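You operate a simulated robot arm through the tools that you are given. There is no shell and no other tool. Be economical: measure what you need, move in short steps, check, and stop when the job is done.

You are at the controls of a simulated two-armed robot. One attempt, no reset.

Task
Put one of the small copper caps from the shelf under the picking table on top of the yellow tape cassette. Pick up the yellow shackle with one hand, pass it to the other hand and put it on the top shelf of the parts rack. Put the rubber washer on the green puck. Close the cart drawer. Take the blue plastic piece on the top of the blue steel bin lid and put it away on the feed bench shelf. Any order will do. Set down upright: yellow shackle.

Only the result counts: the job must be done as asked and must still hold three seconds after the hand-in. Knocking over, shifting, dropping, spilling or breaking anything else fails it. A push-on lid holds only when it is set on centred and level and pressed home; a screw cap is set on level and turned clockwise until tight.

Robot
Two 7-joint arms with two-finger parallel grippers on one trunk, on a base that drives. Base frame: it is fixed to the floor where the robot stands at the start and does not move with it; the origin is under the middle of the robot, x ahead of it, y to its left, z up. Lengths are in m, angles in rad, forces in N, time in s.
The left shoulder is at the start at [0.07, 0.177, 0.986], the right one opposite. With the tool pointing down near the work surface each hand reaches from about 0.1 to 0.66 m from the robot's upright axis, wherever it stands, measured 20 degrees to its own side. Places, roughly: blue plastic piece (6x5x4 cm) [1, -1.1, 0.5]; cart drawer [-5.2, -2.7, 0.6]; feed bench shelf [-2.5, -4.2, 0.3]; green puck (7x6x3 cm) [-5.1, -2.2, 0.8]; rubber washer (4x4x2 cm) [-4.8, -2.5, 0.8]; small copper cap (3x3x2 cm) [0.5, 0.2, 0.4]; top shelf of the parts rack [-5.3, -4.3, 1.7]; yellow shackle (10x6x13 cm) [-4.8, -2.4, 0.8]; yellow tape cassette (7x7x12 cm) [0.9, -0.2, 0.9]. Payload 3.43 kg a hand.
The tool frame of a hand sits at the grasp point between the pads (the TCP): z along the fingers, y along the line on which they close. The tips reach 0.03 m beyond it. Largest opening 0.094 m; finger width 0.028, thickness 0.01; the body of the gripper, 0.05 by 0.096 m, starts 0.055 m behind the TCP.
Orientation is that of the tool frame in the base frame, as a unit quaternion [w, x, y, z]. With the fingers straight down and closing along the base's y, the tool's x points along the base's -x, its y along +y and its z along -z.

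Tools
- The arms move only by the tool send_rows. It takes "left_deltas", "right_deltas" or both (then of equal length, played together; a hand with none holds still); each is a list of rows, each a list of 7 numbers: the turn, a rotation vector about the tool's x, y, z in rad, then the shift along the tool's x, y, z in m, then the opening in per cent of the stroke, from 0 (shut) to 100 (fully open). In form: [[rx, ry, rz, dx, dy, dz, fingers], ...]. A call has 1 to 20 rows; each row is the pose to reach, as a shift and turn from the pose commanded when the call began, along the tool's axes at that moment. A row lasts 0.2 s, in which the tool goes at most 0.05 m and 0.15 rad; a call with a longer step from one row to the next is refused whole, and so is a gripper value outside its range. Where a pose cannot be reached the arm comes as near as it can. A force on the tool above 40 N (or 10 N above the force at the start of the call, whichever is more), or a blocked arm, ends the call early, and 0.2 s more pass. The fingers move at their own pace (about 0.153 m/s each) and stop on an object; they squeeze with about 34 N. The grip force told is the motor's: it shows also when the fingers shut on nothing. Time passes only in rows, and 0.2 s behind the last, so rows that repeat a pose let the fingers close. The reply holds the time, the measured pose of the TCP, the force on the tool along the base axes, the opening and the grip force, in the units named above and with some noise, with the torque about the TCP (base axes, N m) and any sound that the robot's microphone picked up.
- Cameras (640 x 400 px; columns grow to the right, rows downward): "scene" is now at [0.1404, 0.0142, 1.3129]; the picture's right is [0.17, -0.98, 0.00], its down [-0.49, -0.09, -0.87] and it looks along [0.85, 0.15, -0.50] (base axes); focal length 214 px, centre (320, 200). "left" rides on the left gripper at [0.076, -0.014, -0.103] in its tool frame; the picture's right is [0.18, 0.98, 0.00], its down [-0.75, 0.14, -0.64] and it looks along [-0.63, 0.12, 0.77] (tool axes); focal length 243 px, centre (320, 200). "right" rides on the right gripper at [0.076, 0.014, -0.103] in its tool frame; the picture's right is [-0.18, 0.98, 0.00], its down [-0.75, -0.14, -0.64] and it looks along [-0.63, -0.12, 0.77] (tool axes); focal length 243 px, centre (320, 200).
- grab_frame(camera): a new picture of that camera. It takes no simulated time.
- lift_body(by): slides the trunk up (or, below 0, down) by that many m; the arms and the scene camera ride with it, the base frame stays. It gives what a move gives, with no picture.
- steer(legs): drives the robot by 1 to 6 legs, each [ahead, turn to the left] in m and rad, along the robot's own axes; the way and the turn of a leg run together, so that a leg with both is an arc; at most 1.5 m and 3.142 rad a leg. The arms and the cameras ride along, it lands a little off, and it stops where it bumps. It gives what a move gives.
- turn_head(pan, tilt): turns the head with the scene camera to pan (to the left, within 1.501 rad either way) and tilt (down, from -0.506 to 1.204), counted from straight ahead of the robot. It gives what a move gives.
- measure_at(camera, pixels): for up to 12 pixels [column, row] of the newest picture of that camera ("zoom" is the newest enlarged one), the place [x, y, z] in the base frame of the surface seen there, good to about 0.002 m. It takes no simulated time.
- zoom(camera, box): a new picture of the part [left, top, right, bottom] of that camera's present view, enlarged. It takes no simulated time.
- close_job(): hands the job in; it is judged then, once.

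Work in short steps. Measure before you move; look again where a grasp or a placing could have gone wrong, and mend it. You have 110 turns and 88 pictures in all, those below and enlarged ones among them. Open the grippers and draw the arms clear of the work before you hand the job in, unless the task says otherwise; then end with one line.

The tools are called by a JSON object that holds its "fn" and its "kwargs". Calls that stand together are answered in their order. send_rows: Moves the arms, as the interface text tells. Its arguments: {"type":"object","properties":{"left_deltas":{"type":"array","items":{"type":"array","items":{"type":"number"}}},"right_deltas":{"type":"array","items":{"type":"array","items":{"type":"number"}}}},"required":[]} The other tools are called the same way: lift_body (by) slides the trunk up or down; steer (legs) drives the base; turn_head (pan, tilt) turns the head that bears the scene camera; grab_frame (camera) takes a picture; measure_at (camera, pixels) gives the place of the surface under pixels of a picture; zoom (camera, box) takes an enlarged picture of a part of a camera's view; close_job () hands the job in.

At the start:

```text
time: 0.0
left_tool_pos: [0.5271, 0.2582, 1.2046]
left_orientation: [0.001, -0.002, 1.0, 0.0]
left_contact_force: [0.7, -0.1, -1.3]
left_moment: [-0.04, -0.02, 0.0]
left_gripper_width: 0.0941
left_grip_force: 0.1
right_tool_pos: [0.3418, -0.1118, 1.1606]
right_orientation: [0.0, -0.003, 1.0, -0.001]
right_contact_force: [0.1, 0.4, 0.1]
right_moment: [-0.03, 0.01, 0.03]
right_gripper_width: 0.0939
right_grip_force: 0.1
trunk travel left (down, up): [-0.566, 0.274]
robot x, y, heading: [-0.0012, 0.0001, 0.002]
head pan, tilt: [0.175, 0.522]
```

scene: 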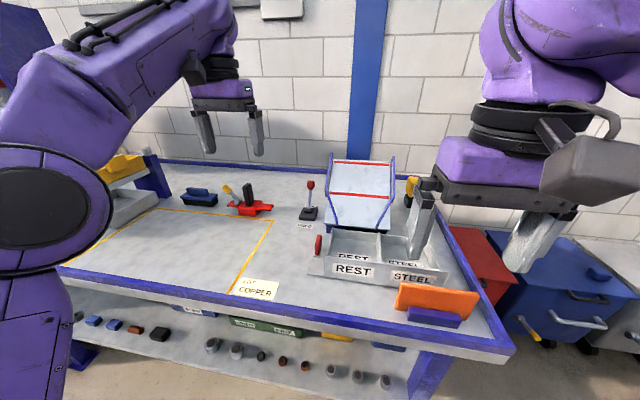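
right: 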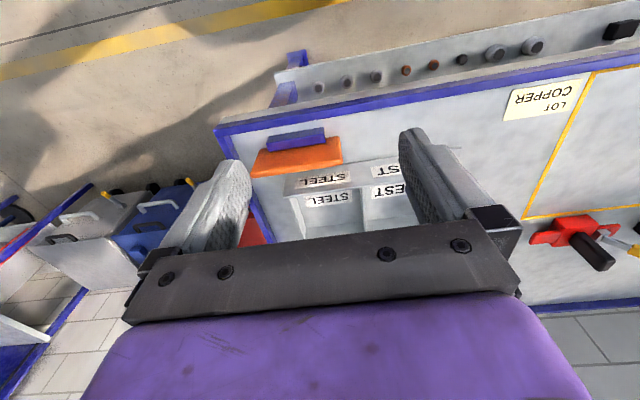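
left: 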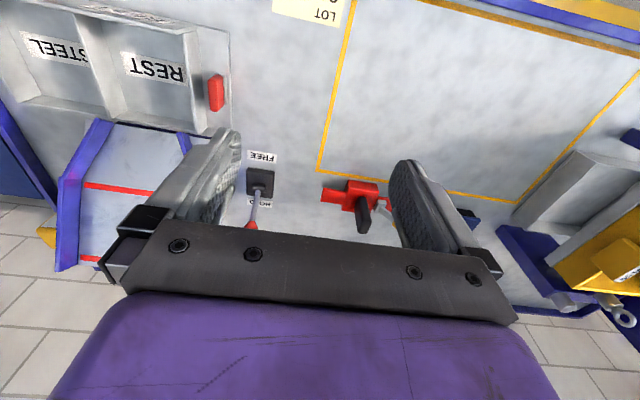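

The scene shows the table, with small caps on the under-shelf around (282,362) and (305,366), and something yellow near (410,190). I'll enlarge both areas.

{"fn": "zoom", "kwargs": {"camera": "scene", "box": [180, 310, 420, 400]}}

{"fn": "zoom", "kwargs": {"camera": "scene", "box": [280, 130, 640, 355]}}

{"fn": "measure_at", "kwargs": {"camera": "scene", "pixels": [[282, 360], [305, 365], [261, 355], [411, 183], [415, 200], [600, 274], [560, 300], [300, 330], [330, 345], [440, 350], [260, 310]]}}

```text
2.67 times, centred on (300, 355) of scene
```

zoom: 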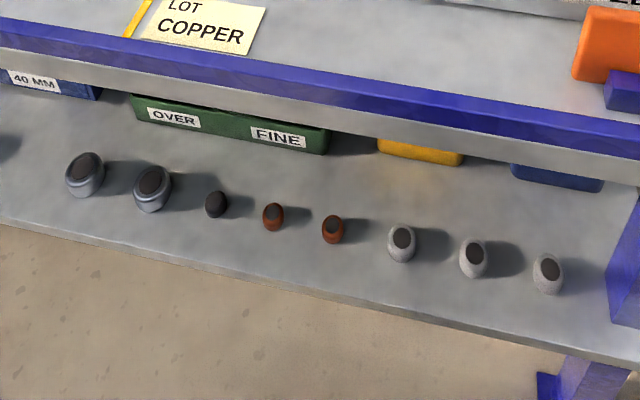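

```text
1.78 times, centred on (460, 242) of scene
```

zoom: 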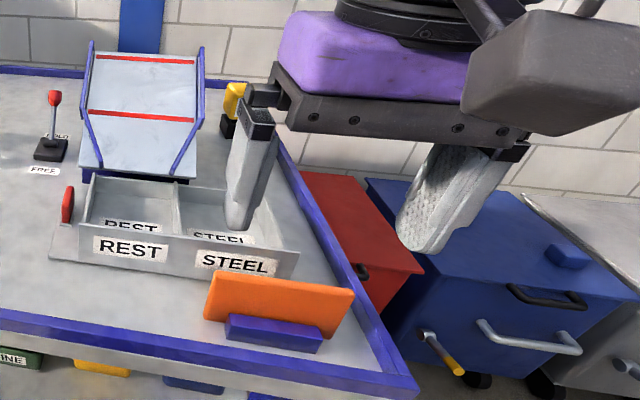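

```text
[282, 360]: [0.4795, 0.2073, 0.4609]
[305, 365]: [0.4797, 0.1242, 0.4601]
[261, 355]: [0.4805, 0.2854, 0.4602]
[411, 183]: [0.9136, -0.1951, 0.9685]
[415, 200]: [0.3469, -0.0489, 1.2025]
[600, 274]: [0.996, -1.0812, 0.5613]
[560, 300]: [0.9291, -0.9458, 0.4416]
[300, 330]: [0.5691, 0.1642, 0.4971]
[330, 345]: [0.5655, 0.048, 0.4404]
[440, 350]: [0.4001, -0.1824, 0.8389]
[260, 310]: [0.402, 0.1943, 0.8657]
```

Copper caps stand at about (0.48, 0.207) and (0.48, 0.124), on a shelf at z 0.44 under a table whose edge is at x 0.39. The cassette is at (0.91, -0.195) with its top near 0.97. I'll look down at the space in front of the robot, then at the table end.

{"fn": "turn_head", "kwargs": {"pan": 0.0, "tilt": 1.1}}

{"fn": "grab_frame", "kwargs": {"camera": "scene"}}

{"fn": "turn_head", "kwargs": {"pan": -0.7, "tilt": 0.5}}

{"fn": "grab_frame", "kwargs": {"camera": "scene"}}

{"fn": "measure_at", "kwargs": {"camera": "right", "pixels": [[215, 130], [300, 70], [270, 210], [262, 225]]}}

```text
time: 1.0
left_tool_pos: [0.5262, 0.2584, 1.2044]
left_orientation: [0.0, -0.002, 1.0, 0.0]
left_contact_force: [0.1, 0.6, -0.1]
left_moment: [-0.04, 0.0, -0.03]
left_gripper_width: 0.0939
left_grip_force: 0.1
right_tool_pos: [0.3409, -0.1098, 1.1592]
right_orientation: [0.0, -0.002, 1.0, 0.0]
right_contact_force: [-0.5, 0.7, 0.3]
right_moment: [0.02, 0.0, 0.03]
right_gripper_width: 0.094
right_grip_force: 0.0
trunk travel left (down, up): [-0.566, 0.274]
robot x, y, heading: [0.0011, 0.0001, -0.001]
head pan, tilt: [0.0, 1.1]
```

```text
82 pictures are left
```

scene: 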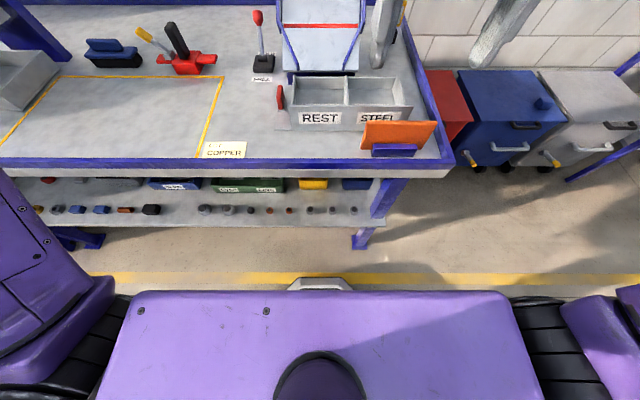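

```text
time: 2.1
left_tool_pos: [0.526, 0.2581, 1.2053]
left_orientation: [-0.001, -0.001, 1.0, 0.001]
left_contact_force: [-0.2, -0.4, 0.5]
left_moment: [-0.02, -0.01, 0.04]
left_gripper_width: 0.094
left_grip_force: 0.0
right_tool_pos: [0.3421, -0.1109, 1.159]
right_orientation: [-0.001, -0.002, 1.0, 0.001]
right_contact_force: [0.4, -0.5, 0.5]
right_moment: [-0.01, 0.01, 0.01]
right_gripper_width: 0.0939
right_grip_force: 0.2
trunk travel left (down, up): [-0.566, 0.274]
robot x, y, heading: [0.0027, 0.0015, -0.001]
head pan, tilt: [-0.7, 0.499]
```

```text
81 pictures are left
```

scene: 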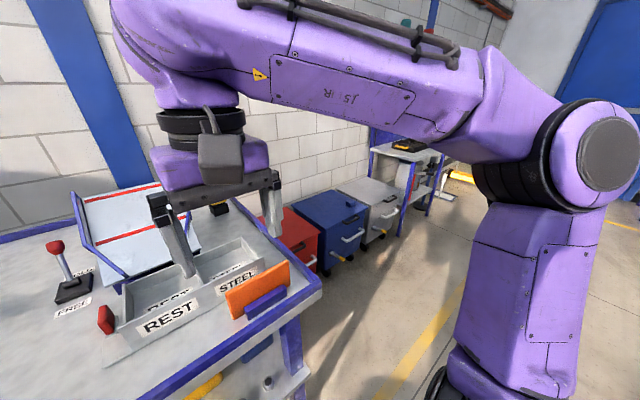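

```text
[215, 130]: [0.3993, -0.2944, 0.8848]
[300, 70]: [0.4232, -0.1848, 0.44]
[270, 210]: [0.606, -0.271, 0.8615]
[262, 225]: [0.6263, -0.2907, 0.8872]
```

The table's right edge is at y -0.295 and the rim at z 0.885. I'll back off 0.25 m with a slight left turn to make room, for the right hand to reach the cap at y 0.124.

{"fn": "steer", "kwargs": {"legs": [[-0.25, 0.25]]}}

{"fn": "lift_body", "kwargs": {"by": -0.2}}

{"fn": "turn_head", "kwargs": {"pan": 0.0, "tilt": 0.7}}

{"fn": "grab_frame", "kwargs": {"camera": "scene"}}

```text
time: 3.9
left_tool_pos: [0.1908, 0.3493, 1.2046]
left_orientation: [0.0, -0.126, 0.992, 0.0]
left_contact_force: [0.0, -0.4, 0.5]
left_moment: [-0.01, 0.01, 0.0]
left_gripper_width: 0.0939
left_grip_force: 0.0
right_tool_pos: [0.1025, -0.0543, 1.1592]
right_orientation: [-0.001, -0.126, 0.992, 0.0]
right_contact_force: [-0.4, 0.2, -0.1]
right_moment: [0.03, -0.02, -0.02]
right_gripper_width: 0.094
right_grip_force: 0.0
trunk travel left (down, up): [-0.566, 0.274]
robot x, y, heading: [-0.2518, -0.0291, 0.251]
head pan, tilt: [-0.7, 0.499]
```

```text
time: 6.1
left_tool_pos: [0.1904, 0.3482, 1.0052]
left_orientation: [0.002, -0.126, 0.992, 0.0]
left_contact_force: [-0.1, 0.4, 0.2]
left_moment: [-0.02, -0.01, -0.01]
left_gripper_width: 0.0939
left_grip_force: 0.1
right_tool_pos: [0.1031, -0.0546, 0.9604]
right_orientation: [0.0, -0.126, 0.992, 0.0]
right_contact_force: [0.1, -0.1, 0.6]
right_moment: [0.0, -0.02, 0.01]
right_gripper_width: 0.0939
right_grip_force: 0.0
trunk travel left (down, up): [-0.366, 0.474]
robot x, y, heading: [-0.2551, -0.028, 0.248]
head pan, tilt: [-0.7, 0.499]
```

```text
time: 7.2
left_tool_pos: [0.1912, 0.3497, 1.0049]
left_orientation: [0.0, -0.126, 0.992, 0.0]
left_contact_force: [-0.3, -0.2, 0.4]
left_moment: [0.0, 0.01, 0.02]
left_gripper_width: 0.0941
left_grip_force: 0.0
right_tool_pos: [0.102, -0.0548, 0.9582]
right_orientation: [0.0, -0.126, 0.992, 0.0]
right_contact_force: [-0.2, 0.7, -0.1]
right_moment: [0.0, 0.03, 0.0]
right_gripper_width: 0.0942
right_grip_force: 0.0
trunk travel left (down, up): [-0.366, 0.474]
robot x, y, heading: [-0.2585, -0.036, 0.249]
head pan, tilt: [0.0, 0.7]
```

```text
80 pictures are left
```

scene: 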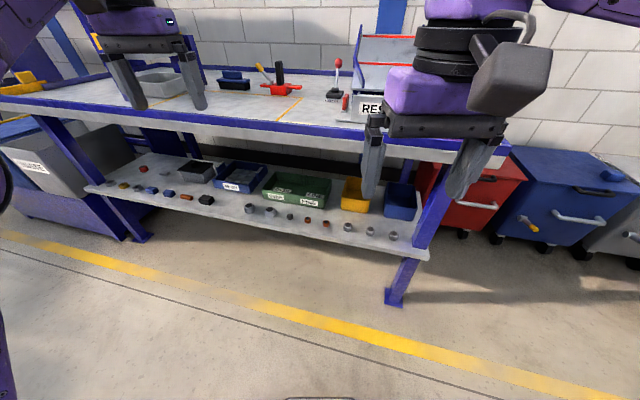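

The caps are in clear view: coppers near (308,220) and (325,223). I'll enlarge to measure them.

{"fn": "zoom", "kwargs": {"camera": "scene", "box": [240, 180, 400, 280]}}

```text
4.00 times, centred on (320, 230) of scene
```

zoom: 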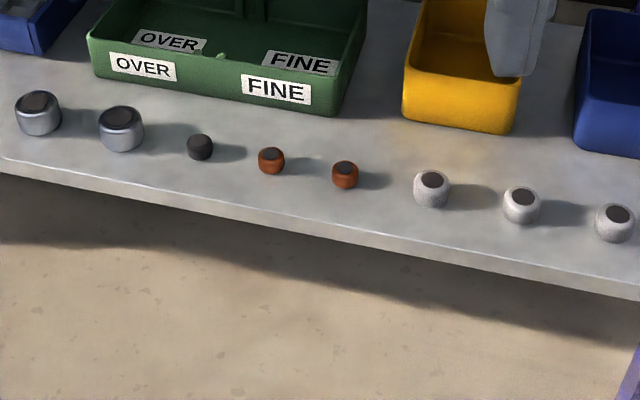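

{"fn": "measure_at", "kwargs": {"camera": "zoom", "pixels": [[345, 167], [345, 182], [271, 153], [271, 168], [345, 215], [346, 233], [431, 180], [270, 90]]}}

```text
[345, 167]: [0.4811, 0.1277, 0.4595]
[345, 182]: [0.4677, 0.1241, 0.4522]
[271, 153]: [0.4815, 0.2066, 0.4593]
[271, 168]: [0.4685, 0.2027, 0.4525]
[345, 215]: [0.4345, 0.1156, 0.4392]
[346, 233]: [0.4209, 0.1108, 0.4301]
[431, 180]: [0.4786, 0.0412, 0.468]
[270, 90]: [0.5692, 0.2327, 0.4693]
```

Target cap centre is (0.481, 0.127), its top at 0.4595 on a shelf at 0.44. I'll swing the right hand down in front of the table and tilt it 45° forward.

{"fn": "send_rows", "kwargs": {"right_deltas": [[0, -0.065, 0, -0.0145, 0.007, 0.034, 60], [0, -0.131, 0, -0.029, 0.0141, 0.068, 60], [0, -0.196, 0, -0.0435, 0.0211, 0.102, 60], [0, -0.262, 0, -0.058, 0.0282, 0.136, 60], [0, -0.327, 0, -0.0725, 0.0352, 0.17, 60], [0, -0.393, 0, -0.087, 0.0423, 0.204, 60], [0, -0.458, 0, -0.1015, 0.0493, 0.238, 60], [0, -0.523, 0, -0.116, 0.0564, 0.272, 60], [0, -0.589, 0, -0.1305, 0.0634, 0.306, 60], [0, -0.654, 0, -0.145, 0.0705, 0.34, 60], [0, -0.72, 0, -0.1595, 0.0775, 0.374, 60], [0, -0.785, 0, -0.174, 0.0846, 0.408, 60], [0, -0.785, 0, -0.174, 0.0846, 0.408, 60]]}}

{"fn": "grab_frame", "kwargs": {"camera": "scene"}}

{"fn": "grab_frame", "kwargs": {"camera": "right"}}

```text
time: 10.0
left_tool_pos: [0.19, 0.3498, 1.0046]
left_orientation: [0.001, -0.126, 0.992, 0.001]
left_contact_force: [1.2, -1.3, -0.7]
left_moment: [-0.02, 0.0, 0.05]
left_gripper_width: 0.0939
left_grip_force: 0.0
right_tool_pos: [0.2558, 0.0722, 0.5616]
right_orientation: [0.381, -0.102, 0.917, 0.058]
right_contact_force: [0.3, 0.9, 0.2]
right_moment: [-0.03, 0.02, 0.0]
right_gripper_width: 0.0564
right_grip_force: 0.0
trunk travel left (down, up): [-0.366, 0.474]
robot x, y, heading: [-0.253, -0.0336, 0.252]
head pan, tilt: [0.0, 0.7]
```

```text
78 pictures are left
```

scene: 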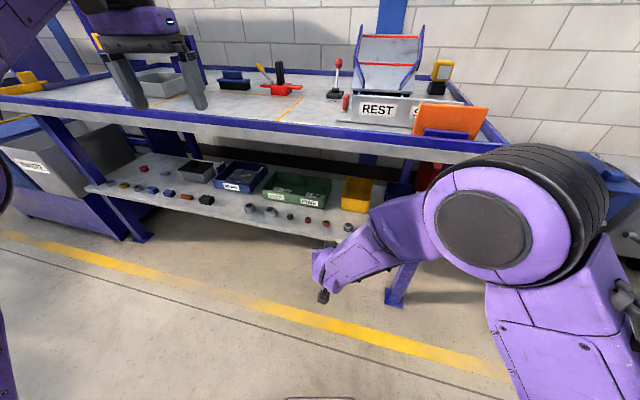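

```text
77 pictures are left
```

right: 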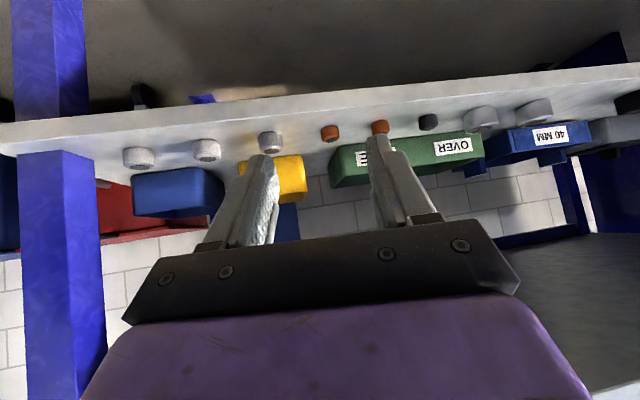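

The hand is in place in front of the shelf. I'll measure the elbow clearance to the table edge and the cap positions again.

{"fn": "measure_at", "kwargs": {"camera": "scene", "pixels": [[490, 225], [520, 160], [440, 215], [400, 215], [350, 270]]}}

{"fn": "measure_at", "kwargs": {"camera": "right", "pixels": [[331, 126], [330, 137], [380, 122], [262, 160]]}}

```text
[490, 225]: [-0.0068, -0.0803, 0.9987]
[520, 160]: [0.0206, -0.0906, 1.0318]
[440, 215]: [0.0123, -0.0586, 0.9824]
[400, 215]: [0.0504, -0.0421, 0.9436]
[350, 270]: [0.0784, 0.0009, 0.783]
```

```text
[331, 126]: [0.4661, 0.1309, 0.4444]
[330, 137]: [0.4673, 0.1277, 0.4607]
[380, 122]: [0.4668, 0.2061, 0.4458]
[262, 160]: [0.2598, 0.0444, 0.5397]
```

The elbow is well clear (x about 0, z 1.0). I'll move to a pre-grasp 8 cm back along the finger axis.

{"fn": "send_rows", "kwargs": {"right_deltas": [[0, 0, 0, -0.024, -0.0005, 0.035, 60], [0, 0, 0, -0.048, -0.001, 0.07, 60], [0, 0, 0, -0.072, -0.0015, 0.105, 60], [0, 0, 0, -0.0959, -0.002, 0.1397, 60], [0, 0, 0, -0.0959, -0.002, 0.1397, 60], [0, 0, 0, -0.0959, -0.002, 0.1397, 60]]}}

{"fn": "grab_frame", "kwargs": {"camera": "right"}}

```text
time: 11.4
left_tool_pos: [0.1909, 0.348, 1.0056]
left_orientation: [0.001, -0.126, 0.992, 0.0]
left_contact_force: [-0.6, -0.6, 0.0]
left_moment: [-0.02, -0.02, 0.0]
left_gripper_width: 0.0941
left_grip_force: 0.0
right_tool_pos: [0.4128, 0.1107, 0.52]
right_orientation: [0.378, -0.118, 0.917, 0.049]
right_contact_force: [-0.1, 0.4, 0.2]
right_moment: [-0.05, 0.01, -0.01]
right_gripper_width: 0.0562
right_grip_force: 0.1
trunk travel left (down, up): [-0.366, 0.474]
robot x, y, heading: [-0.2588, -0.0348, 0.25]
head pan, tilt: [0.0, 0.7]
```

```text
76 pictures are left
```

right: 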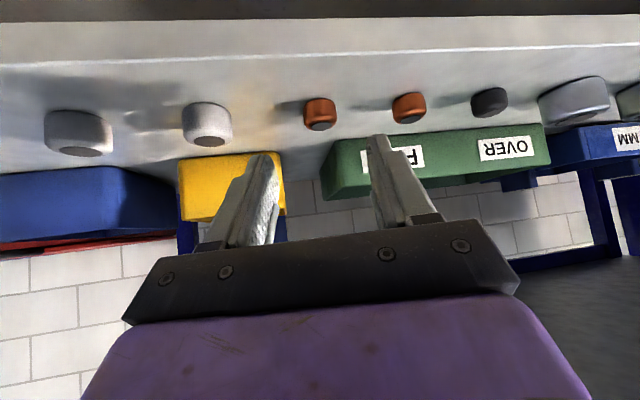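

Cap at (320,112) is centred between the fingers at columns 265–380. I'll advance the last 7.5 cm and close.

{"fn": "send_rows", "kwargs": {"right_deltas": [[0, 0, 0, -0.003, 0, 0.019, 60], [0, 0, 0, -0.006, -0.001, 0.038, 60], [0, 0, 0, -0.009, -0.001, 0.057, 60], [0, 0, 0, -0.0118, -0.001, 0.0754, 60], [0, 0, 0, -0.0118, -0.001, 0.0754, 60], [0, 0, 0, -0.0118, -0.001, 0.0754, 60]]}}

{"fn": "zoom", "kwargs": {"camera": "right", "box": [200, 60, 440, 210]}}

```text
time: 12.8
left_tool_pos: [0.1908, 0.3492, 1.0046]
left_orientation: [-0.001, -0.127, 0.992, 0.0]
left_contact_force: [0.0, 0.0, 0.2]
left_moment: [-0.01, -0.01, -0.04]
left_gripper_width: 0.0939
left_grip_force: 0.2
right_tool_pos: [0.4723, 0.1248, 0.477]
right_orientation: [0.378, -0.117, 0.917, 0.048]
right_contact_force: [0.5, 0.1, -0.1]
right_moment: [0.0, -0.02, 0.0]
right_gripper_width: 0.0563
right_grip_force: 0.1
trunk travel left (down, up): [-0.366, 0.474]
robot x, y, heading: [-0.2571, -0.032, 0.255]
head pan, tilt: [0.0, 0.7]
```

```text
2.67 times, centred on (320, 135) of right
```

zoom: 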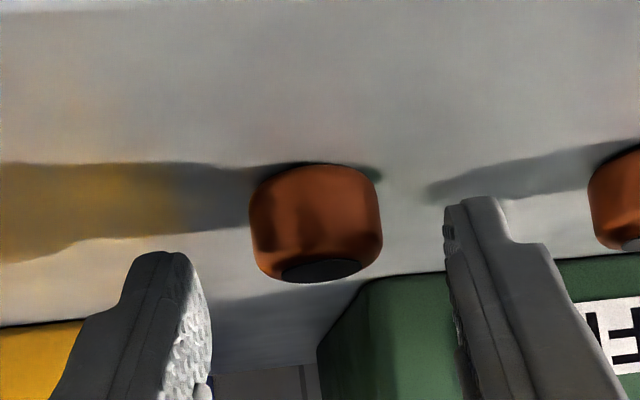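

The tips look about level with the cap's upper half. I'll measure the tips and cap to place them.

{"fn": "measure_at", "kwargs": {"camera": "zoom", "pixels": [[160, 256], [478, 202], [315, 270], [315, 180], [455, 220], [198, 300], [160, 320], [520, 240]]}}

```text
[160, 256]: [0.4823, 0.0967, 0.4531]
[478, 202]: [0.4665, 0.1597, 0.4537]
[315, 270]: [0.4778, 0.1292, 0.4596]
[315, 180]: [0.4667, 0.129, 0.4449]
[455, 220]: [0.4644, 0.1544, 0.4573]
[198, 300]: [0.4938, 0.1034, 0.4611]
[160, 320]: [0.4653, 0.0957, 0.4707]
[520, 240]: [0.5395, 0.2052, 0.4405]
```

Tips sit at z 0.453, about 1 cm above the shelf. I'll go down 7 mm more and close.

{"fn": "send_rows", "kwargs": {"right_deltas": [[0, 0, 0, 0.005, 0, 0.005, 60], [0, 0, 0, 0.005, 0, 0.005, 60], [0, 0, 0, 0.005, 0, 0.005, 0], [0, 0, 0, 0.005, 0, 0.005, 0], [0, 0, 0, 0.005, 0, 0.005, 0], [0, 0, 0, 0.005, 0, 0.005, 0]]}}

{"fn": "zoom", "kwargs": {"camera": "right", "box": [200, 60, 440, 210]}}

```text
time: 14.2
left_tool_pos: [0.1879, 0.3487, 1.0053]
left_orientation: [0.002, -0.126, 0.992, 0.001]
left_contact_force: [-0.1, 1.0, -0.4]
left_moment: [-0.01, 0.0, -0.05]
left_gripper_width: 0.0939
left_grip_force: 0.2
right_tool_pos: [0.4718, 0.1275, 0.4708]
right_orientation: [0.382, -0.117, 0.916, 0.049]
right_contact_force: [2.2, 1.9, 17.8]
right_moment: [0.1, -0.27, 0.13]
right_gripper_width: 0.0254
right_grip_force: 33.9
trunk travel left (down, up): [-0.366, 0.474]
robot x, y, heading: [-0.254, -0.0355, 0.256]
head pan, tilt: [0.0, 0.7]
```

```text
2.67 times, centred on (320, 135) of right
```

zoom: 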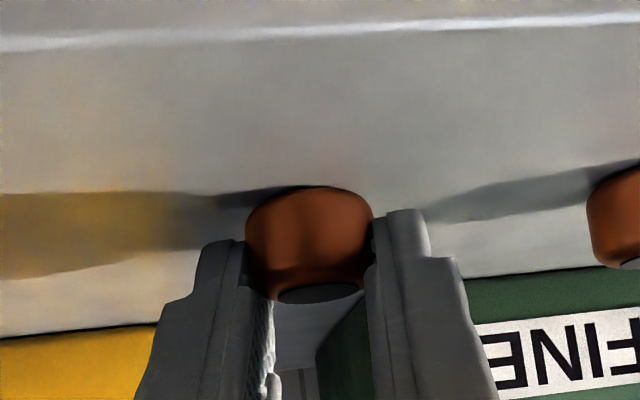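

The grip shows 25 mm width at 34 N. I'll lift 4 cm and retreat 22 cm from under the table.

{"fn": "send_rows", "kwargs": {"right_deltas": [[0, 0, 0, -0.01, 0, -0.01, 0], [0, 0, 0, -0.02, 0, -0.02, 0], [0, 0, 0, -0.0283, 0, -0.0283, 0], [0, 0, 0, 0.0, 0, -0.0566, 0], [0, 0, 0, 0.03, 0, -0.0866, 0], [0, 0, 0, 0.06, 0, -0.1166, 0], [0, 0, 0, 0.09, 0, -0.1466, 0], [0, 0, 0, 0.12, 0, -0.1766, 0], [0, 0, 0, 0.12, 0, -0.1766, 0]]}}

{"fn": "grab_frame", "kwargs": {"camera": "right"}}

```text
time: 16.2
left_tool_pos: [0.1899, 0.3494, 1.0042]
left_orientation: [-0.001, -0.126, 0.992, -0.001]
left_contact_force: [-0.2, 0.8, -0.2]
left_moment: [-0.02, 0.03, 0.0]
left_gripper_width: 0.0937
left_grip_force: 0.1
right_tool_pos: [0.2701, 0.0717, 0.5085]
right_orientation: [0.379, -0.118, 0.917, 0.049]
right_contact_force: [0.4, -0.9, -0.8]
right_moment: [-0.01, 0.03, 0.02]
right_gripper_width: 0.0
right_grip_force: 33.5
trunk travel left (down, up): [-0.366, 0.474]
robot x, y, heading: [-0.2601, -0.0354, 0.25]
head pan, tilt: [0.0, 0.7]
```

```text
73 pictures are left
```

right: 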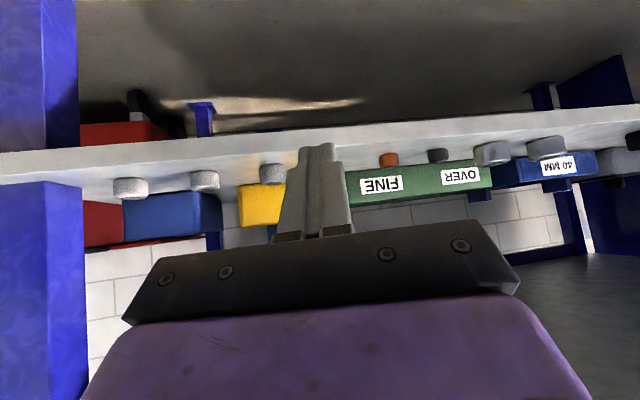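

The fingers shut on nothing and the cap slipped. I'll look for where it is.

{"fn": "zoom", "kwargs": {"camera": "scene", "box": [230, 160, 430, 285]}}

```text
3.20 times, centred on (330, 222) of scene
```

zoom: 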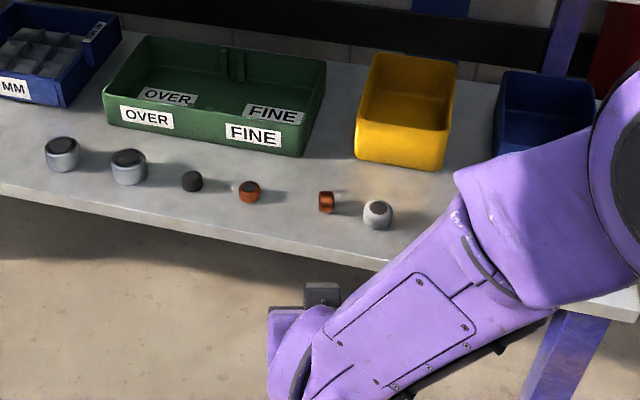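

The cap still lies on the shelf, on its side near (326,202). I'll enlarge it and measure.

{"fn": "zoom", "kwargs": {"camera": "scene", "box": [300, 205, 364, 245]}}

{"fn": "measure_at", "kwargs": {"camera": "zoom", "pixels": [[315, 165], [315, 200], [345, 180], [255, 180], [315, 145], [270, 200], [560, 200]]}}

```text
10.00 times, centred on (332, 225) of scene
```

zoom: 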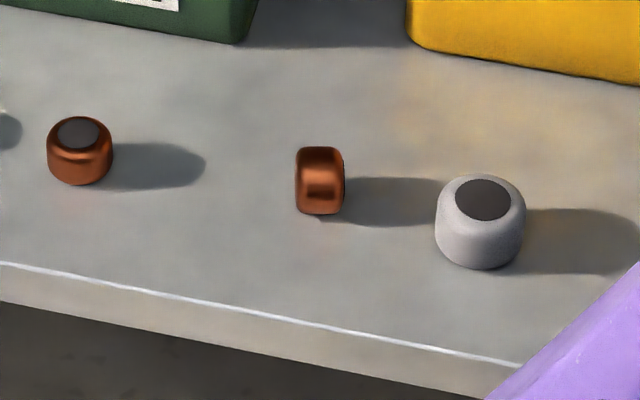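

```text
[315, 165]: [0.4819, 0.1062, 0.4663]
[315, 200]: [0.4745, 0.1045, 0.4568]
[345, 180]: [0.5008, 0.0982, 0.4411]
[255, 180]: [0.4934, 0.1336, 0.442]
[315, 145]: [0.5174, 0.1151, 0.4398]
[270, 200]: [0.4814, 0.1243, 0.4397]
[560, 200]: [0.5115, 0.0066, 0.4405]
```

The cap lies on its side at about (0.485, 0.107, 0.4535), axis across the approach, so the fingers can pinch its flat faces with good depth. I'll open to 50% and go to a pre-grasp.

{"fn": "send_rows", "kwargs": {"right_deltas": [[0, 0, 0, -0.03, -0.0046, 0.0233, 50], [0, 0, 0, -0.06, -0.0093, 0.0466, 50], [0, 0, 0, -0.09, -0.014, 0.07, 50], [0, 0, 0, -0.1188, -0.0186, 0.0933, 50], [0, 0, 0, -0.1188, -0.0186, 0.0933, 50]]}}

{"fn": "zoom", "kwargs": {"camera": "right", "box": [200, 60, 440, 210]}}

{"fn": "measure_at", "kwargs": {"camera": "zoom", "pixels": [[320, 160], [300, 160], [340, 160], [320, 140], [320, 180]]}}

```text
time: 17.4
left_tool_pos: [0.1897, 0.3485, 1.0045]
left_orientation: [0.0, -0.125, 0.992, 0.0]
left_contact_force: [0.2, 0.1, 0.4]
left_moment: [-0.01, -0.02, 0.01]
left_gripper_width: 0.0939
left_grip_force: 0.0
right_tool_pos: [0.4209, 0.0917, 0.529]
right_orientation: [0.38, -0.117, 0.917, 0.048]
right_contact_force: [0.3, 0.2, -0.7]
right_moment: [0.06, -0.01, -0.02]
right_gripper_width: 0.0469
right_grip_force: 0.2
trunk travel left (down, up): [-0.366, 0.474]
robot x, y, heading: [-0.2582, -0.0321, 0.25]
head pan, tilt: [0.0, 0.7]
```

```text
2.67 times, centred on (320, 135) of right
```

zoom: 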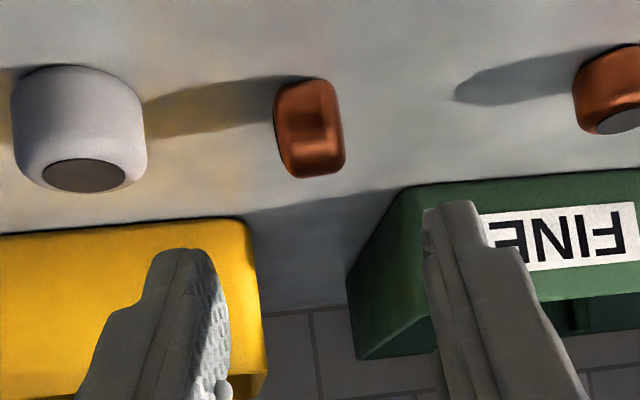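

```text
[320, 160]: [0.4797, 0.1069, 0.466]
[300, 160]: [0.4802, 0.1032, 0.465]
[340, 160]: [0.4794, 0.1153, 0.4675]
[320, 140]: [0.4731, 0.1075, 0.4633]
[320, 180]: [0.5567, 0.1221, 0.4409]
```

The cap is centred at (0.484, 0.107). I'll advance 8 cm and close.

{"fn": "send_rows", "kwargs": {"right_deltas": [[0, 0, 0, 0.0, 0, 0.02, 50], [0, 0, 0, 0.001, -0.0005, 0.04, 50], [0, 0, 0, 0.002, -0.001, 0.06, 50], [0, 0, 0, 0.0025, -0.001, 0.081, 50], [0, 0, 0, 0.0025, -0.001, 0.081, 50], [0, 0, 0, 0.0025, -0.001, 0.081, 50]]}}

{"fn": "zoom", "kwargs": {"camera": "right", "box": [200, 60, 440, 210]}}

```text
time: 18.8
left_tool_pos: [0.1889, 0.3493, 1.0054]
left_orientation: [0.001, -0.126, 0.992, 0.0]
left_contact_force: [-0.9, 0.3, -0.2]
left_moment: [-0.01, 0.02, 0.01]
left_gripper_width: 0.0937
left_grip_force: 0.0
right_tool_pos: [0.4713, 0.1073, 0.4701]
right_orientation: [0.38, -0.118, 0.916, 0.05]
right_contact_force: [-3.9, 0.1, 9.0]
right_moment: [-0.04, -0.02, 0.15]
right_gripper_width: 0.0464
right_grip_force: 0.0
trunk travel left (down, up): [-0.366, 0.474]
robot x, y, heading: [-0.2595, -0.0326, 0.25]
head pan, tilt: [0.0, 0.7]
```

```text
2.67 times, centred on (320, 135) of right
```

zoom: 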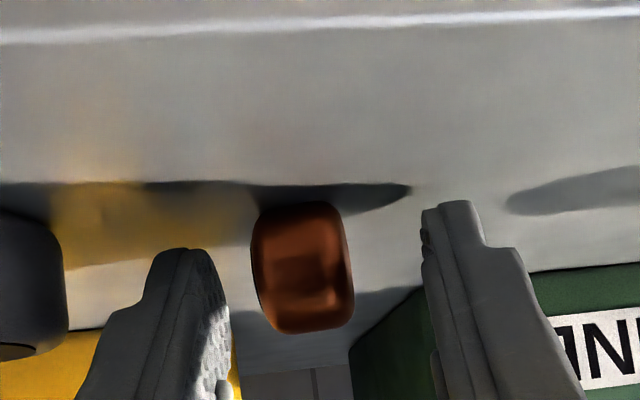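

Tips just touch the shelf (9 N). I'll rise 1.5 mm and close.

{"fn": "send_rows", "kwargs": {"right_deltas": [[0, 0, 0, -0.001, 0, -0.001, 50], [0, 0, 0, -0.001, 0, -0.001, 20], [0, 0, 0, -0.001, 0, -0.001, 0], [0, 0, 0, -0.001, 0, -0.001, 0], [0, 0, 0, -0.001, 0, -0.001, 0]]}}

{"fn": "zoom", "kwargs": {"camera": "right", "box": [200, 60, 440, 210]}}

```text
time: 20.0
left_tool_pos: [0.1894, 0.3484, 1.0052]
left_orientation: [0.001, -0.126, 0.992, -0.001]
left_contact_force: [-0.6, 0.2, 0.5]
left_moment: [0.01, -0.01, -0.01]
left_gripper_width: 0.0938
left_grip_force: 0.0
right_tool_pos: [0.4723, 0.1056, 0.4705]
right_orientation: [0.381, -0.117, 0.916, 0.048]
right_contact_force: [0.9, -2.5, 6.4]
right_moment: [-0.06, -0.12, 0.0]
right_gripper_width: 0.0179
right_grip_force: 34.2
trunk travel left (down, up): [-0.366, 0.474]
robot x, y, heading: [-0.2539, -0.0285, 0.245]
head pan, tilt: [0.0, 0.7]
```

```text
2.67 times, centred on (320, 135) of right
```

zoom: 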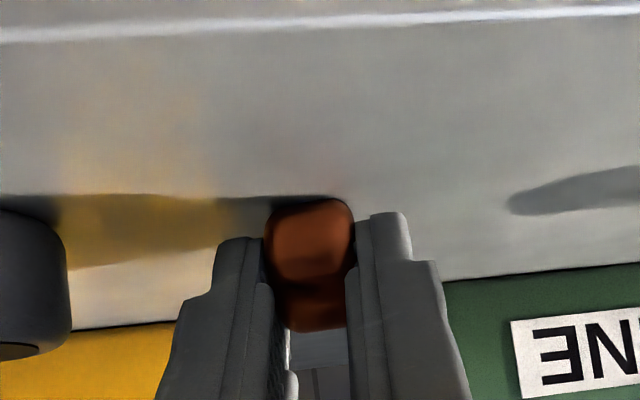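

Width is 18 mm at 34 N with the cap well between the pads. I'll lift 2 cm first and verify.

{"fn": "send_rows", "kwargs": {"right_deltas": [[0, 0, 0, -0.005, 0, -0.005, 0], [0, 0, 0, -0.01, 0, -0.01, 0], [0, 0, 0, -0.015, 0, -0.015, 0], [0, 0, 0, -0.015, 0, -0.015, 0]]}}

{"fn": "zoom", "kwargs": {"camera": "right", "box": [200, 60, 440, 210]}}

```text
time: 21.0
left_tool_pos: [0.1901, 0.3488, 1.0053]
left_orientation: [0.0, -0.126, 0.992, 0.0]
left_contact_force: [-1.0, -0.2, -0.4]
left_moment: [0.03, -0.02, -0.01]
left_gripper_width: 0.094
left_grip_force: 0.1
right_tool_pos: [0.4717, 0.106, 0.4906]
right_orientation: [0.38, -0.118, 0.916, 0.049]
right_contact_force: [-0.6, 0.2, -0.1]
right_moment: [0.01, 0.01, 0.04]
right_gripper_width: 0.0179
right_grip_force: 34.3
trunk travel left (down, up): [-0.366, 0.474]
robot x, y, heading: [-0.2523, -0.0308, 0.247]
head pan, tilt: [0.0, 0.7]
```

```text
2.67 times, centred on (320, 135) of right
```

zoom: 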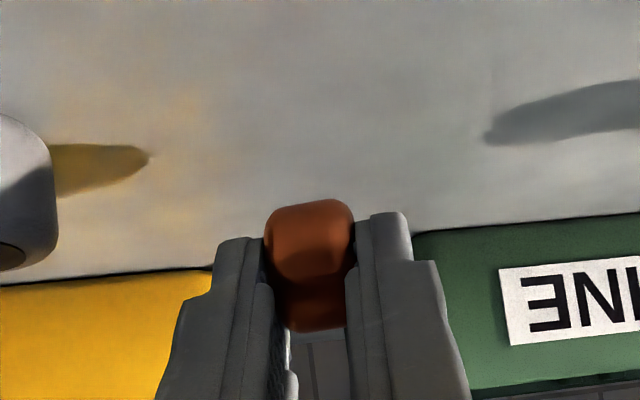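

The cap is held off the shelf. I'll retreat from under the table, then raise the trunk.

{"fn": "send_rows", "kwargs": {"right_deltas": [[0, 0, 0, -0.007, 0, -0.007, 0], [0, 0, 0, -0.0141, 0, -0.0141, 0], [0, 0, 0, 0.0141, 0, -0.042, 0], [0, 0, 0, 0.044, 0, -0.072, 0], [0, 0, 0, 0.074, 0, -0.102, 0], [0, 0, 0, 0.104, 0, -0.132, 0], [0, 0, 0, 0.134, 0, -0.162, 0], [0, 0, 0, 0.134, 0, -0.162, 0]]}}

{"fn": "lift_body", "kwargs": {"by": 0.46}}

{"fn": "turn_head", "kwargs": {"pan": -0.5, "tilt": 0.7}}

{"fn": "grab_frame", "kwargs": {"camera": "scene"}}

{"fn": "grab_frame", "kwargs": {"camera": "right"}}

```text
time: 22.8
left_tool_pos: [0.1915, 0.3498, 1.0053]
left_orientation: [0.0, -0.127, 0.992, 0.0]
left_contact_force: [0.5, -0.2, -1.1]
left_moment: [-0.02, 0.01, 0.03]
left_gripper_width: 0.0942
left_grip_force: 0.0
right_tool_pos: [0.2667, 0.0539, 0.5109]
right_orientation: [0.379, -0.117, 0.917, 0.049]
right_contact_force: [1.0, 1.0, -0.8]
right_moment: [-0.04, 0.0, -0.03]
right_gripper_width: 0.018
right_grip_force: 34.0
trunk travel left (down, up): [-0.366, 0.474]
robot x, y, heading: [-0.2532, -0.0313, 0.246]
head pan, tilt: [0.0, 0.7]
```

```text
refused: 0.46 is not a number from -0.4 to 0.4
```

```text
time: 23.7
left_tool_pos: [0.1895, 0.3488, 1.005]
left_orientation: [0.0, -0.126, 0.992, 0.0]
left_contact_force: [-0.1, 0.0, -0.8]
left_moment: [0.0, 0.0, 0.0]
left_gripper_width: 0.0937
left_grip_force: 0.0
right_tool_pos: [0.2683, 0.0537, 0.5119]
right_orientation: [0.379, -0.116, 0.917, 0.049]
right_contact_force: [0.6, 0.4, -0.4]
right_moment: [-0.03, 0.01, 0.02]
right_gripper_width: 0.0179
right_grip_force: 33.7
trunk travel left (down, up): [-0.366, 0.474]
robot x, y, heading: [-0.2521, -0.0341, 0.253]
head pan, tilt: [-0.499, 0.7]
```

```text
66 pictures are left
```

scene: 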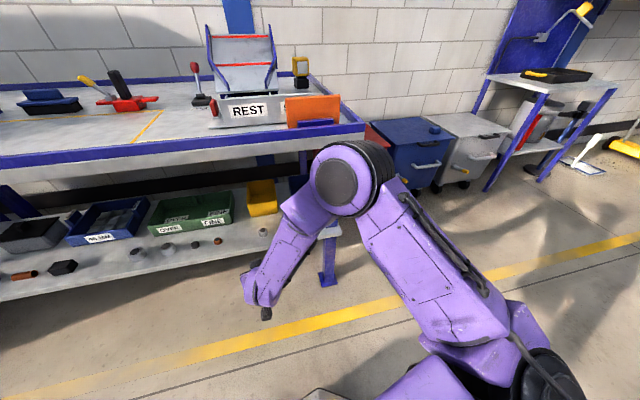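

```text
65 pictures are left
```

right: 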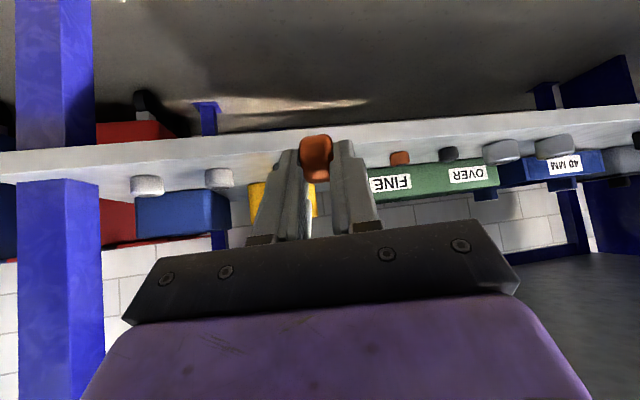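

I'll enlarge the cassette near (300,70), measure it, and raise the trunk by 0.4.

{"fn": "zoom", "kwargs": {"camera": "scene", "box": [260, 40, 356, 100]}}

{"fn": "measure_at", "kwargs": {"camera": "zoom", "pixels": [[265, 120], [265, 150], [230, 125], [300, 125], [265, 190], [265, 275], [210, 290], [100, 250], [400, 360], [265, 112]]}}

{"fn": "lift_body", "kwargs": {"by": 0.4}}

```text
6.67 times, centred on (308, 70) of scene
```

zoom: 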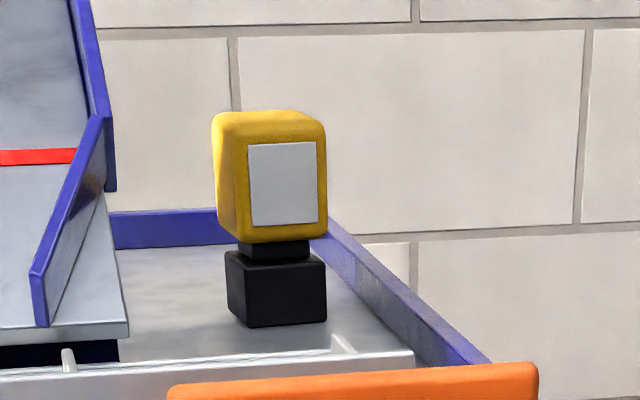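

```text
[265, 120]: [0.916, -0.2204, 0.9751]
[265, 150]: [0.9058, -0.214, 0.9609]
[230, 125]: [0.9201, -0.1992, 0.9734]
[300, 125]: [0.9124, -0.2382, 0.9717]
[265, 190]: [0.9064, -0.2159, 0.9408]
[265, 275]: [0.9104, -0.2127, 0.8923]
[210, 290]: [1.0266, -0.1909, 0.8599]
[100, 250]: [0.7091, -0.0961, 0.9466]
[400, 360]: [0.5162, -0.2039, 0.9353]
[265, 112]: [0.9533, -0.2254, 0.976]
```

```text
time: 27.5
left_tool_pos: [0.1899, 0.3486, 1.4042]
left_orientation: [0.0, -0.127, 0.992, 0.0]
left_contact_force: [0.8, -0.1, 0.4]
left_moment: [0.0, -0.04, -0.01]
left_gripper_width: 0.094
left_grip_force: 0.1
right_tool_pos: [0.2677, 0.0535, 0.9115]
right_orientation: [0.379, -0.117, 0.917, 0.049]
right_contact_force: [-1.0, 0.2, -0.3]
right_moment: [-0.02, -0.01, -0.02]
right_gripper_width: 0.0183
right_grip_force: 33.9
trunk travel left (down, up): [-0.766, 0.074]
robot x, y, heading: [-0.2566, -0.0355, 0.255]
head pan, tilt: [-0.499, 0.7]
```

Cassette top is at z 0.976, roughly x 0.905–0.96 and y -0.19 to -0.245. I'll raise the hand well above the table, shift it right, then drive in slowly.

{"fn": "send_rows", "kwargs": {"right_deltas": [[0, 0, 0, -0.0265, -0.02, -0.0265, 0], [0, 0, 0, -0.053, -0.04, -0.053, 0], [0, 0, 0, -0.08, -0.06, -0.08, 0], [0, 0, 0, -0.106, -0.08, -0.106, 0], [0, 0, 0, -0.12, -0.1, -0.12, 0], [0, 0, 0, -0.12, -0.1, -0.12, 0]]}}

{"fn": "steer", "kwargs": {"legs": [[0.15, -0.25], [0.14, 0]]}}

{"fn": "turn_head", "kwargs": {"pan": -0.35, "tilt": 0.7}}

{"fn": "grab_frame", "kwargs": {"camera": "scene"}}

```text
time: 28.9
left_tool_pos: [0.1915, 0.3493, 1.4047]
left_orientation: [0.001, -0.126, 0.992, 0.0]
left_contact_force: [0.9, -0.2, -0.3]
left_moment: [0.0, 0.03, 0.0]
left_gripper_width: 0.0943
left_grip_force: 0.0
right_tool_pos: [0.2937, -0.0419, 1.0818]
right_orientation: [0.379, -0.117, 0.917, 0.048]
right_contact_force: [0.2, -0.1, -0.3]
right_moment: [0.03, 0.02, 0.07]
right_gripper_width: 0.0182
right_grip_force: 33.8
trunk travel left (down, up): [-0.766, 0.074]
robot x, y, heading: [-0.2549, -0.0282, 0.252]
head pan, tilt: [-0.499, 0.7]
```

```text
time: 31.2
left_tool_pos: [0.5566, 0.251, 1.4052]
left_orientation: [0.0, -0.006, 1.0, 0.0]
left_contact_force: [-0.7, 0.1, 0.4]
left_moment: [0.03, 0.0, -0.03]
left_gripper_width: 0.0938
left_grip_force: 0.0
right_tool_pos: [0.562, -0.1551, 1.0826]
right_orientation: [0.383, -0.005, 0.924, 0.001]
right_contact_force: [-0.1, 0.4, -0.3]
right_moment: [0.03, 0.03, 0.0]
right_gripper_width: 0.018
right_grip_force: 33.9
trunk travel left (down, up): [-0.766, 0.074]
robot x, y, heading: [0.0362, -0.0129, 0.008]
head pan, tilt: [-0.499, 0.7]
```

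```text
time: 31.9
left_tool_pos: [0.5582, 0.2504, 1.4036]
left_orientation: [0.0, -0.005, 1.0, 0.0]
left_contact_force: [0.5, 0.7, 0.0]
left_moment: [0.01, 0.02, -0.01]
left_gripper_width: 0.094
left_grip_force: 0.1
right_tool_pos: [0.5641, -0.1555, 1.0812]
right_orientation: [0.381, -0.005, 0.924, 0.002]
right_contact_force: [-0.4, 0.9, -0.2]
right_moment: [-0.03, -0.02, 0.0]
right_gripper_width: 0.0176
right_grip_force: 34.2
trunk travel left (down, up): [-0.766, 0.074]
robot x, y, heading: [0.0329, -0.01, 0.011]
head pan, tilt: [-0.351, 0.7]
```

```text
63 pictures are left
```

scene: 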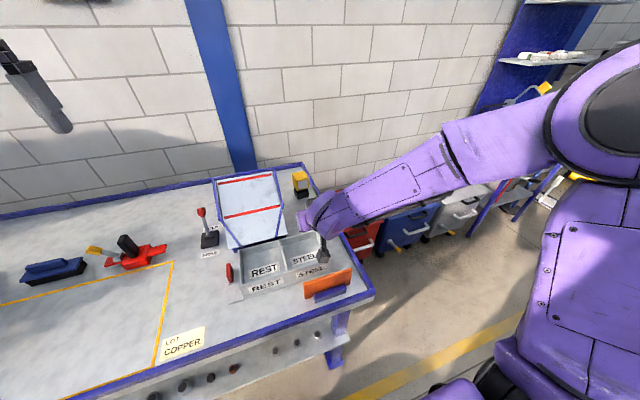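

The drive went well. I'll enlarge the cassette at (301,183) to measure its top.

{"fn": "zoom", "kwargs": {"camera": "scene", "box": [270, 160, 334, 200]}}

{"fn": "measure_at", "kwargs": {"camera": "zoom", "pixels": [[310, 140], [250, 130], [350, 130], [300, 115], [300, 155], [240, 150], [360, 160], [300, 200], [310, 125]]}}

```text
10.00 times, centred on (302, 180) of scene
```

zoom: 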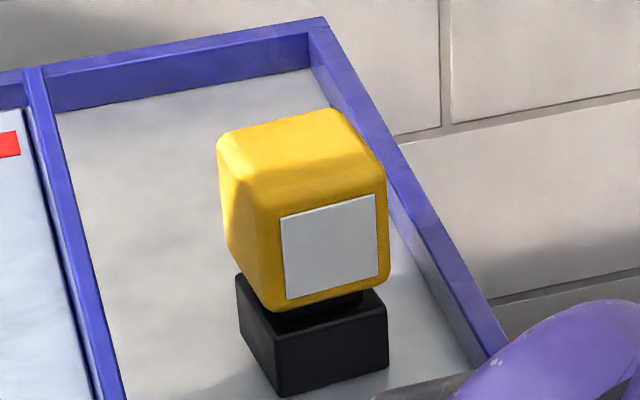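

```text
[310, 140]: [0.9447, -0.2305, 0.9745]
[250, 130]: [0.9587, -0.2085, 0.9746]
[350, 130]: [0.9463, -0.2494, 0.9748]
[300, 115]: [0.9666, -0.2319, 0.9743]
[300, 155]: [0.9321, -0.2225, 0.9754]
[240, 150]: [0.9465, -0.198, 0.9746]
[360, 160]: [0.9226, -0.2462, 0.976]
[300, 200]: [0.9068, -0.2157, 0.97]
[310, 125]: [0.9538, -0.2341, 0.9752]
```

The top spans x 0.91–0.97, y -0.195 to -0.255 at z 0.975. I'll carry the cap over its centre at a safe height.

{"fn": "send_rows", "kwargs": {"right_deltas": [[0, 0, 0, -0.0235, -0.0073, 0.0277, 0], [0, 0, 0, -0.0469, -0.0146, 0.0554, 0], [0, 0, 0, -0.0704, -0.0219, 0.0831, 0], [0, 0, 0, -0.0939, -0.0292, 0.1108, 0], [0, 0, 0, -0.1174, -0.0365, 0.1386, 0], [0, 0, 0, -0.1408, -0.0438, 0.1663, 0], [0, 0, 0, -0.1643, -0.0511, 0.194, 0], [0, 0, 0, -0.1878, -0.0584, 0.2217, 0], [0, 0, 0, -0.2112, -0.0657, 0.2494, 0], [0, 0, 0, -0.2347, -0.073, 0.2771, 0], [0, 0, 0, -0.2347, -0.073, 0.2771, 0]]}}

{"fn": "zoom", "kwargs": {"camera": "scene", "box": [250, 140, 378, 220]}}

{"fn": "grab_frame", "kwargs": {"camera": "right"}}

```text
time: 34.3
left_tool_pos: [0.558, 0.2503, 1.4037]
left_orientation: [0.0, -0.005, 1.0, 0.0]
left_contact_force: [1.1, 0.0, 0.3]
left_moment: [0.01, 0.02, 0.0]
left_gripper_width: 0.0942
left_grip_force: 0.1
right_tool_pos: [0.8651, -0.2121, 1.0544]
right_orientation: [0.381, -0.006, 0.925, 0.002]
right_contact_force: [-0.3, -0.7, -1.2]
right_moment: [-0.02, 0.04, 0.01]
right_gripper_width: 0.0181
right_grip_force: 33.5
right hand out of reach, approached as far as the arm can: row 9, 10, 11
trunk travel left (down, up): [-0.766, 0.074]
robot x, y, heading: [0.0313, -0.0089, 0.006]
head pan, tilt: [-0.351, 0.7]
```

```text
5.00 times, centred on (314, 180) of scene
```

zoom: 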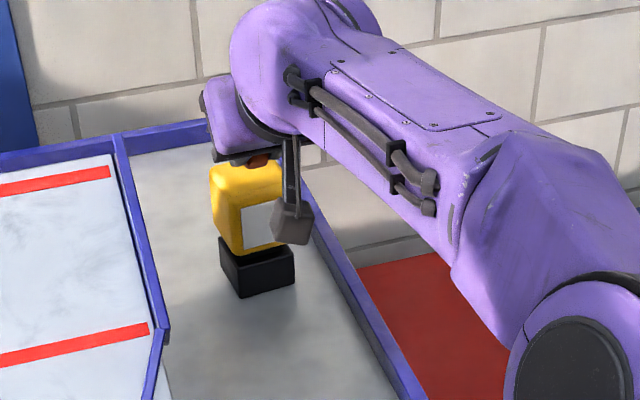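

```text
60 pictures are left
```

right: 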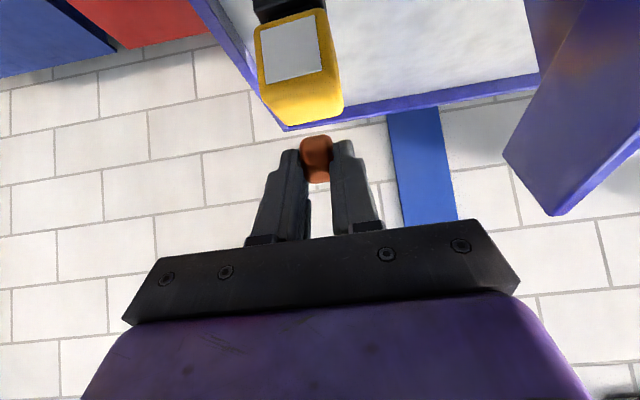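

Out of reach by about 6 cm. I'll drive forward 0.09 with the hand safely above the cassette.

{"fn": "steer", "kwargs": {"legs": [[0.09, 0]]}}

{"fn": "zoom", "kwargs": {"camera": "scene", "box": [230, 150, 390, 250]}}

{"fn": "grab_frame", "kwargs": {"camera": "right"}}

```text
time: 35.4
left_tool_pos: [0.6285, 0.2516, 1.4149]
left_orientation: [0.008, -0.005, 1.0, 0.0]
left_contact_force: [-0.8, 0.2, 1.0]
left_moment: [0.0, -0.07, -0.01]
left_gripper_width: 0.0939
left_grip_force: 0.1
right_tool_pos: [0.9453, -0.2114, 1.0693]
right_orientation: [0.389, -0.006, 0.921, 0.002]
right_contact_force: [-0.8, 0.2, 1.6]
right_moment: [0.02, 0.01, 0.02]
right_gripper_width: 0.0181
right_grip_force: 33.7
trunk travel left (down, up): [-0.766, 0.074]
robot x, y, heading: [0.122, -0.0109, 0.008]
head pan, tilt: [-0.351, 0.7]
```

```text
4.00 times, centred on (310, 200) of scene
```

zoom: 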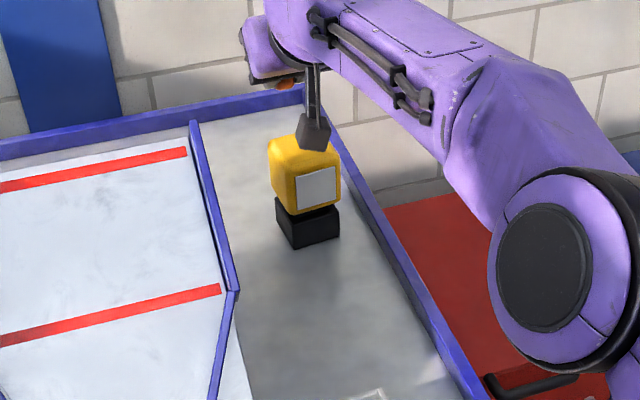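

```text
58 pictures are left
```

right: 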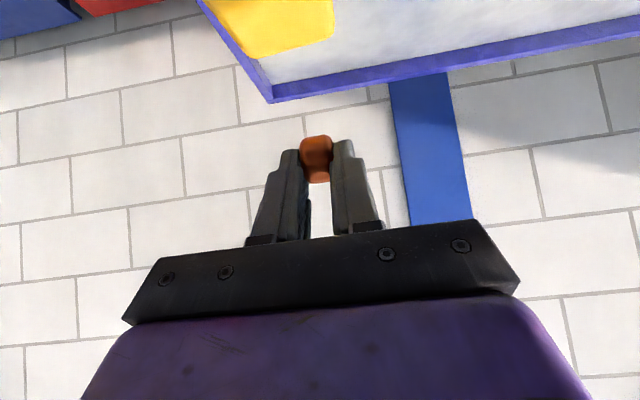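

Readings suggest a slight pitch after the stop. I'll let it settle with a hold and check.

{"fn": "send_rows", "kwargs": {"right_deltas": [[0, 0, 0, 0, 0, 0, 0], [0, 0, 0, 0, 0, 0, 0], [0, 0, 0, 0, 0, 0, 0]]}}

```text
time: 36.2
left_tool_pos: [0.6392, 0.2521, 1.411]
left_orientation: [0.004, -0.006, 1.0, 0.001]
left_contact_force: [-0.5, -0.7, 0.4]
left_moment: [0.02, -0.02, -0.01]
left_gripper_width: 0.0941
left_grip_force: 0.1
right_tool_pos: [0.9526, -0.2096, 1.0613]
right_orientation: [0.386, -0.006, 0.922, 0.002]
right_contact_force: [-0.3, 0.3, -1.0]
right_moment: [0.03, 0.02, -0.01]
right_gripper_width: 0.0179
right_grip_force: 33.7
trunk travel left (down, up): [-0.766, 0.074]
robot x, y, heading: [0.1232, -0.0153, 0.018]
head pan, tilt: [-0.351, 0.7]
```

It's settling. I'll move over the target point, stopping about 2.5 cm high.

{"fn": "send_rows", "kwargs": {"right_deltas": [[0, 0, 0, 0.014, -0.0055, 0.001, 0], [0, 0, 0, 0.028, -0.011, 0.002, 0], [0, 0, 0, 0.041, -0.0165, 0.0028, 0], [0, 0, 0, 0.041, -0.0165, 0.0028, 0], [0, 0, 0, 0.041, -0.0165, 0.0028, 0], [0, 0, 0, 0.041, -0.0165, 0.0028, 0]]}}

{"fn": "grab_frame", "kwargs": {"camera": "right"}}

```text
time: 37.6
left_tool_pos: [0.6415, 0.2515, 1.41]
left_orientation: [0.003, -0.006, 1.0, 0.0]
left_contact_force: [-0.2, -0.1, -0.3]
left_moment: [0.01, 0.04, 0.02]
left_gripper_width: 0.094
left_grip_force: 0.1
right_tool_pos: [0.928, -0.2297, 1.0296]
right_orientation: [0.385, -0.007, 0.923, 0.002]
right_contact_force: [-0.1, 0.9, -0.3]
right_moment: [0.02, 0.02, 0.01]
right_gripper_width: 0.0181
right_grip_force: 33.5
trunk travel left (down, up): [-0.766, 0.074]
robot x, y, heading: [0.1248, -0.0091, 0.016]
head pan, tilt: [-0.351, 0.7]
```

```text
57 pictures are left
```

right: 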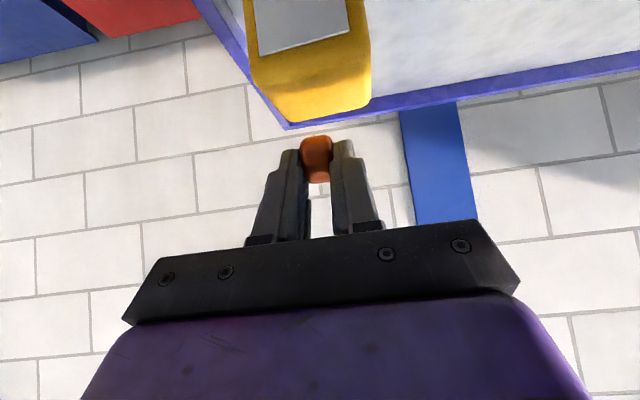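

I'll measure the cap and cassette top from this view.

{"fn": "measure_at", "kwargs": {"camera": "right", "pixels": [[317, 140], [317, 150], [317, 170], [310, 100], [262, 108], [365, 95], [310, 115], [320, 60]]}}

```text
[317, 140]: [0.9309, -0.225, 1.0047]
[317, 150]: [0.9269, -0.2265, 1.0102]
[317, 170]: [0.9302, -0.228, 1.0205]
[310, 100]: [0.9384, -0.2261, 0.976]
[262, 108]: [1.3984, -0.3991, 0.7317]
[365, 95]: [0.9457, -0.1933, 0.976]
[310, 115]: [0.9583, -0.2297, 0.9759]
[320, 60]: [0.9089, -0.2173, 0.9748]
```

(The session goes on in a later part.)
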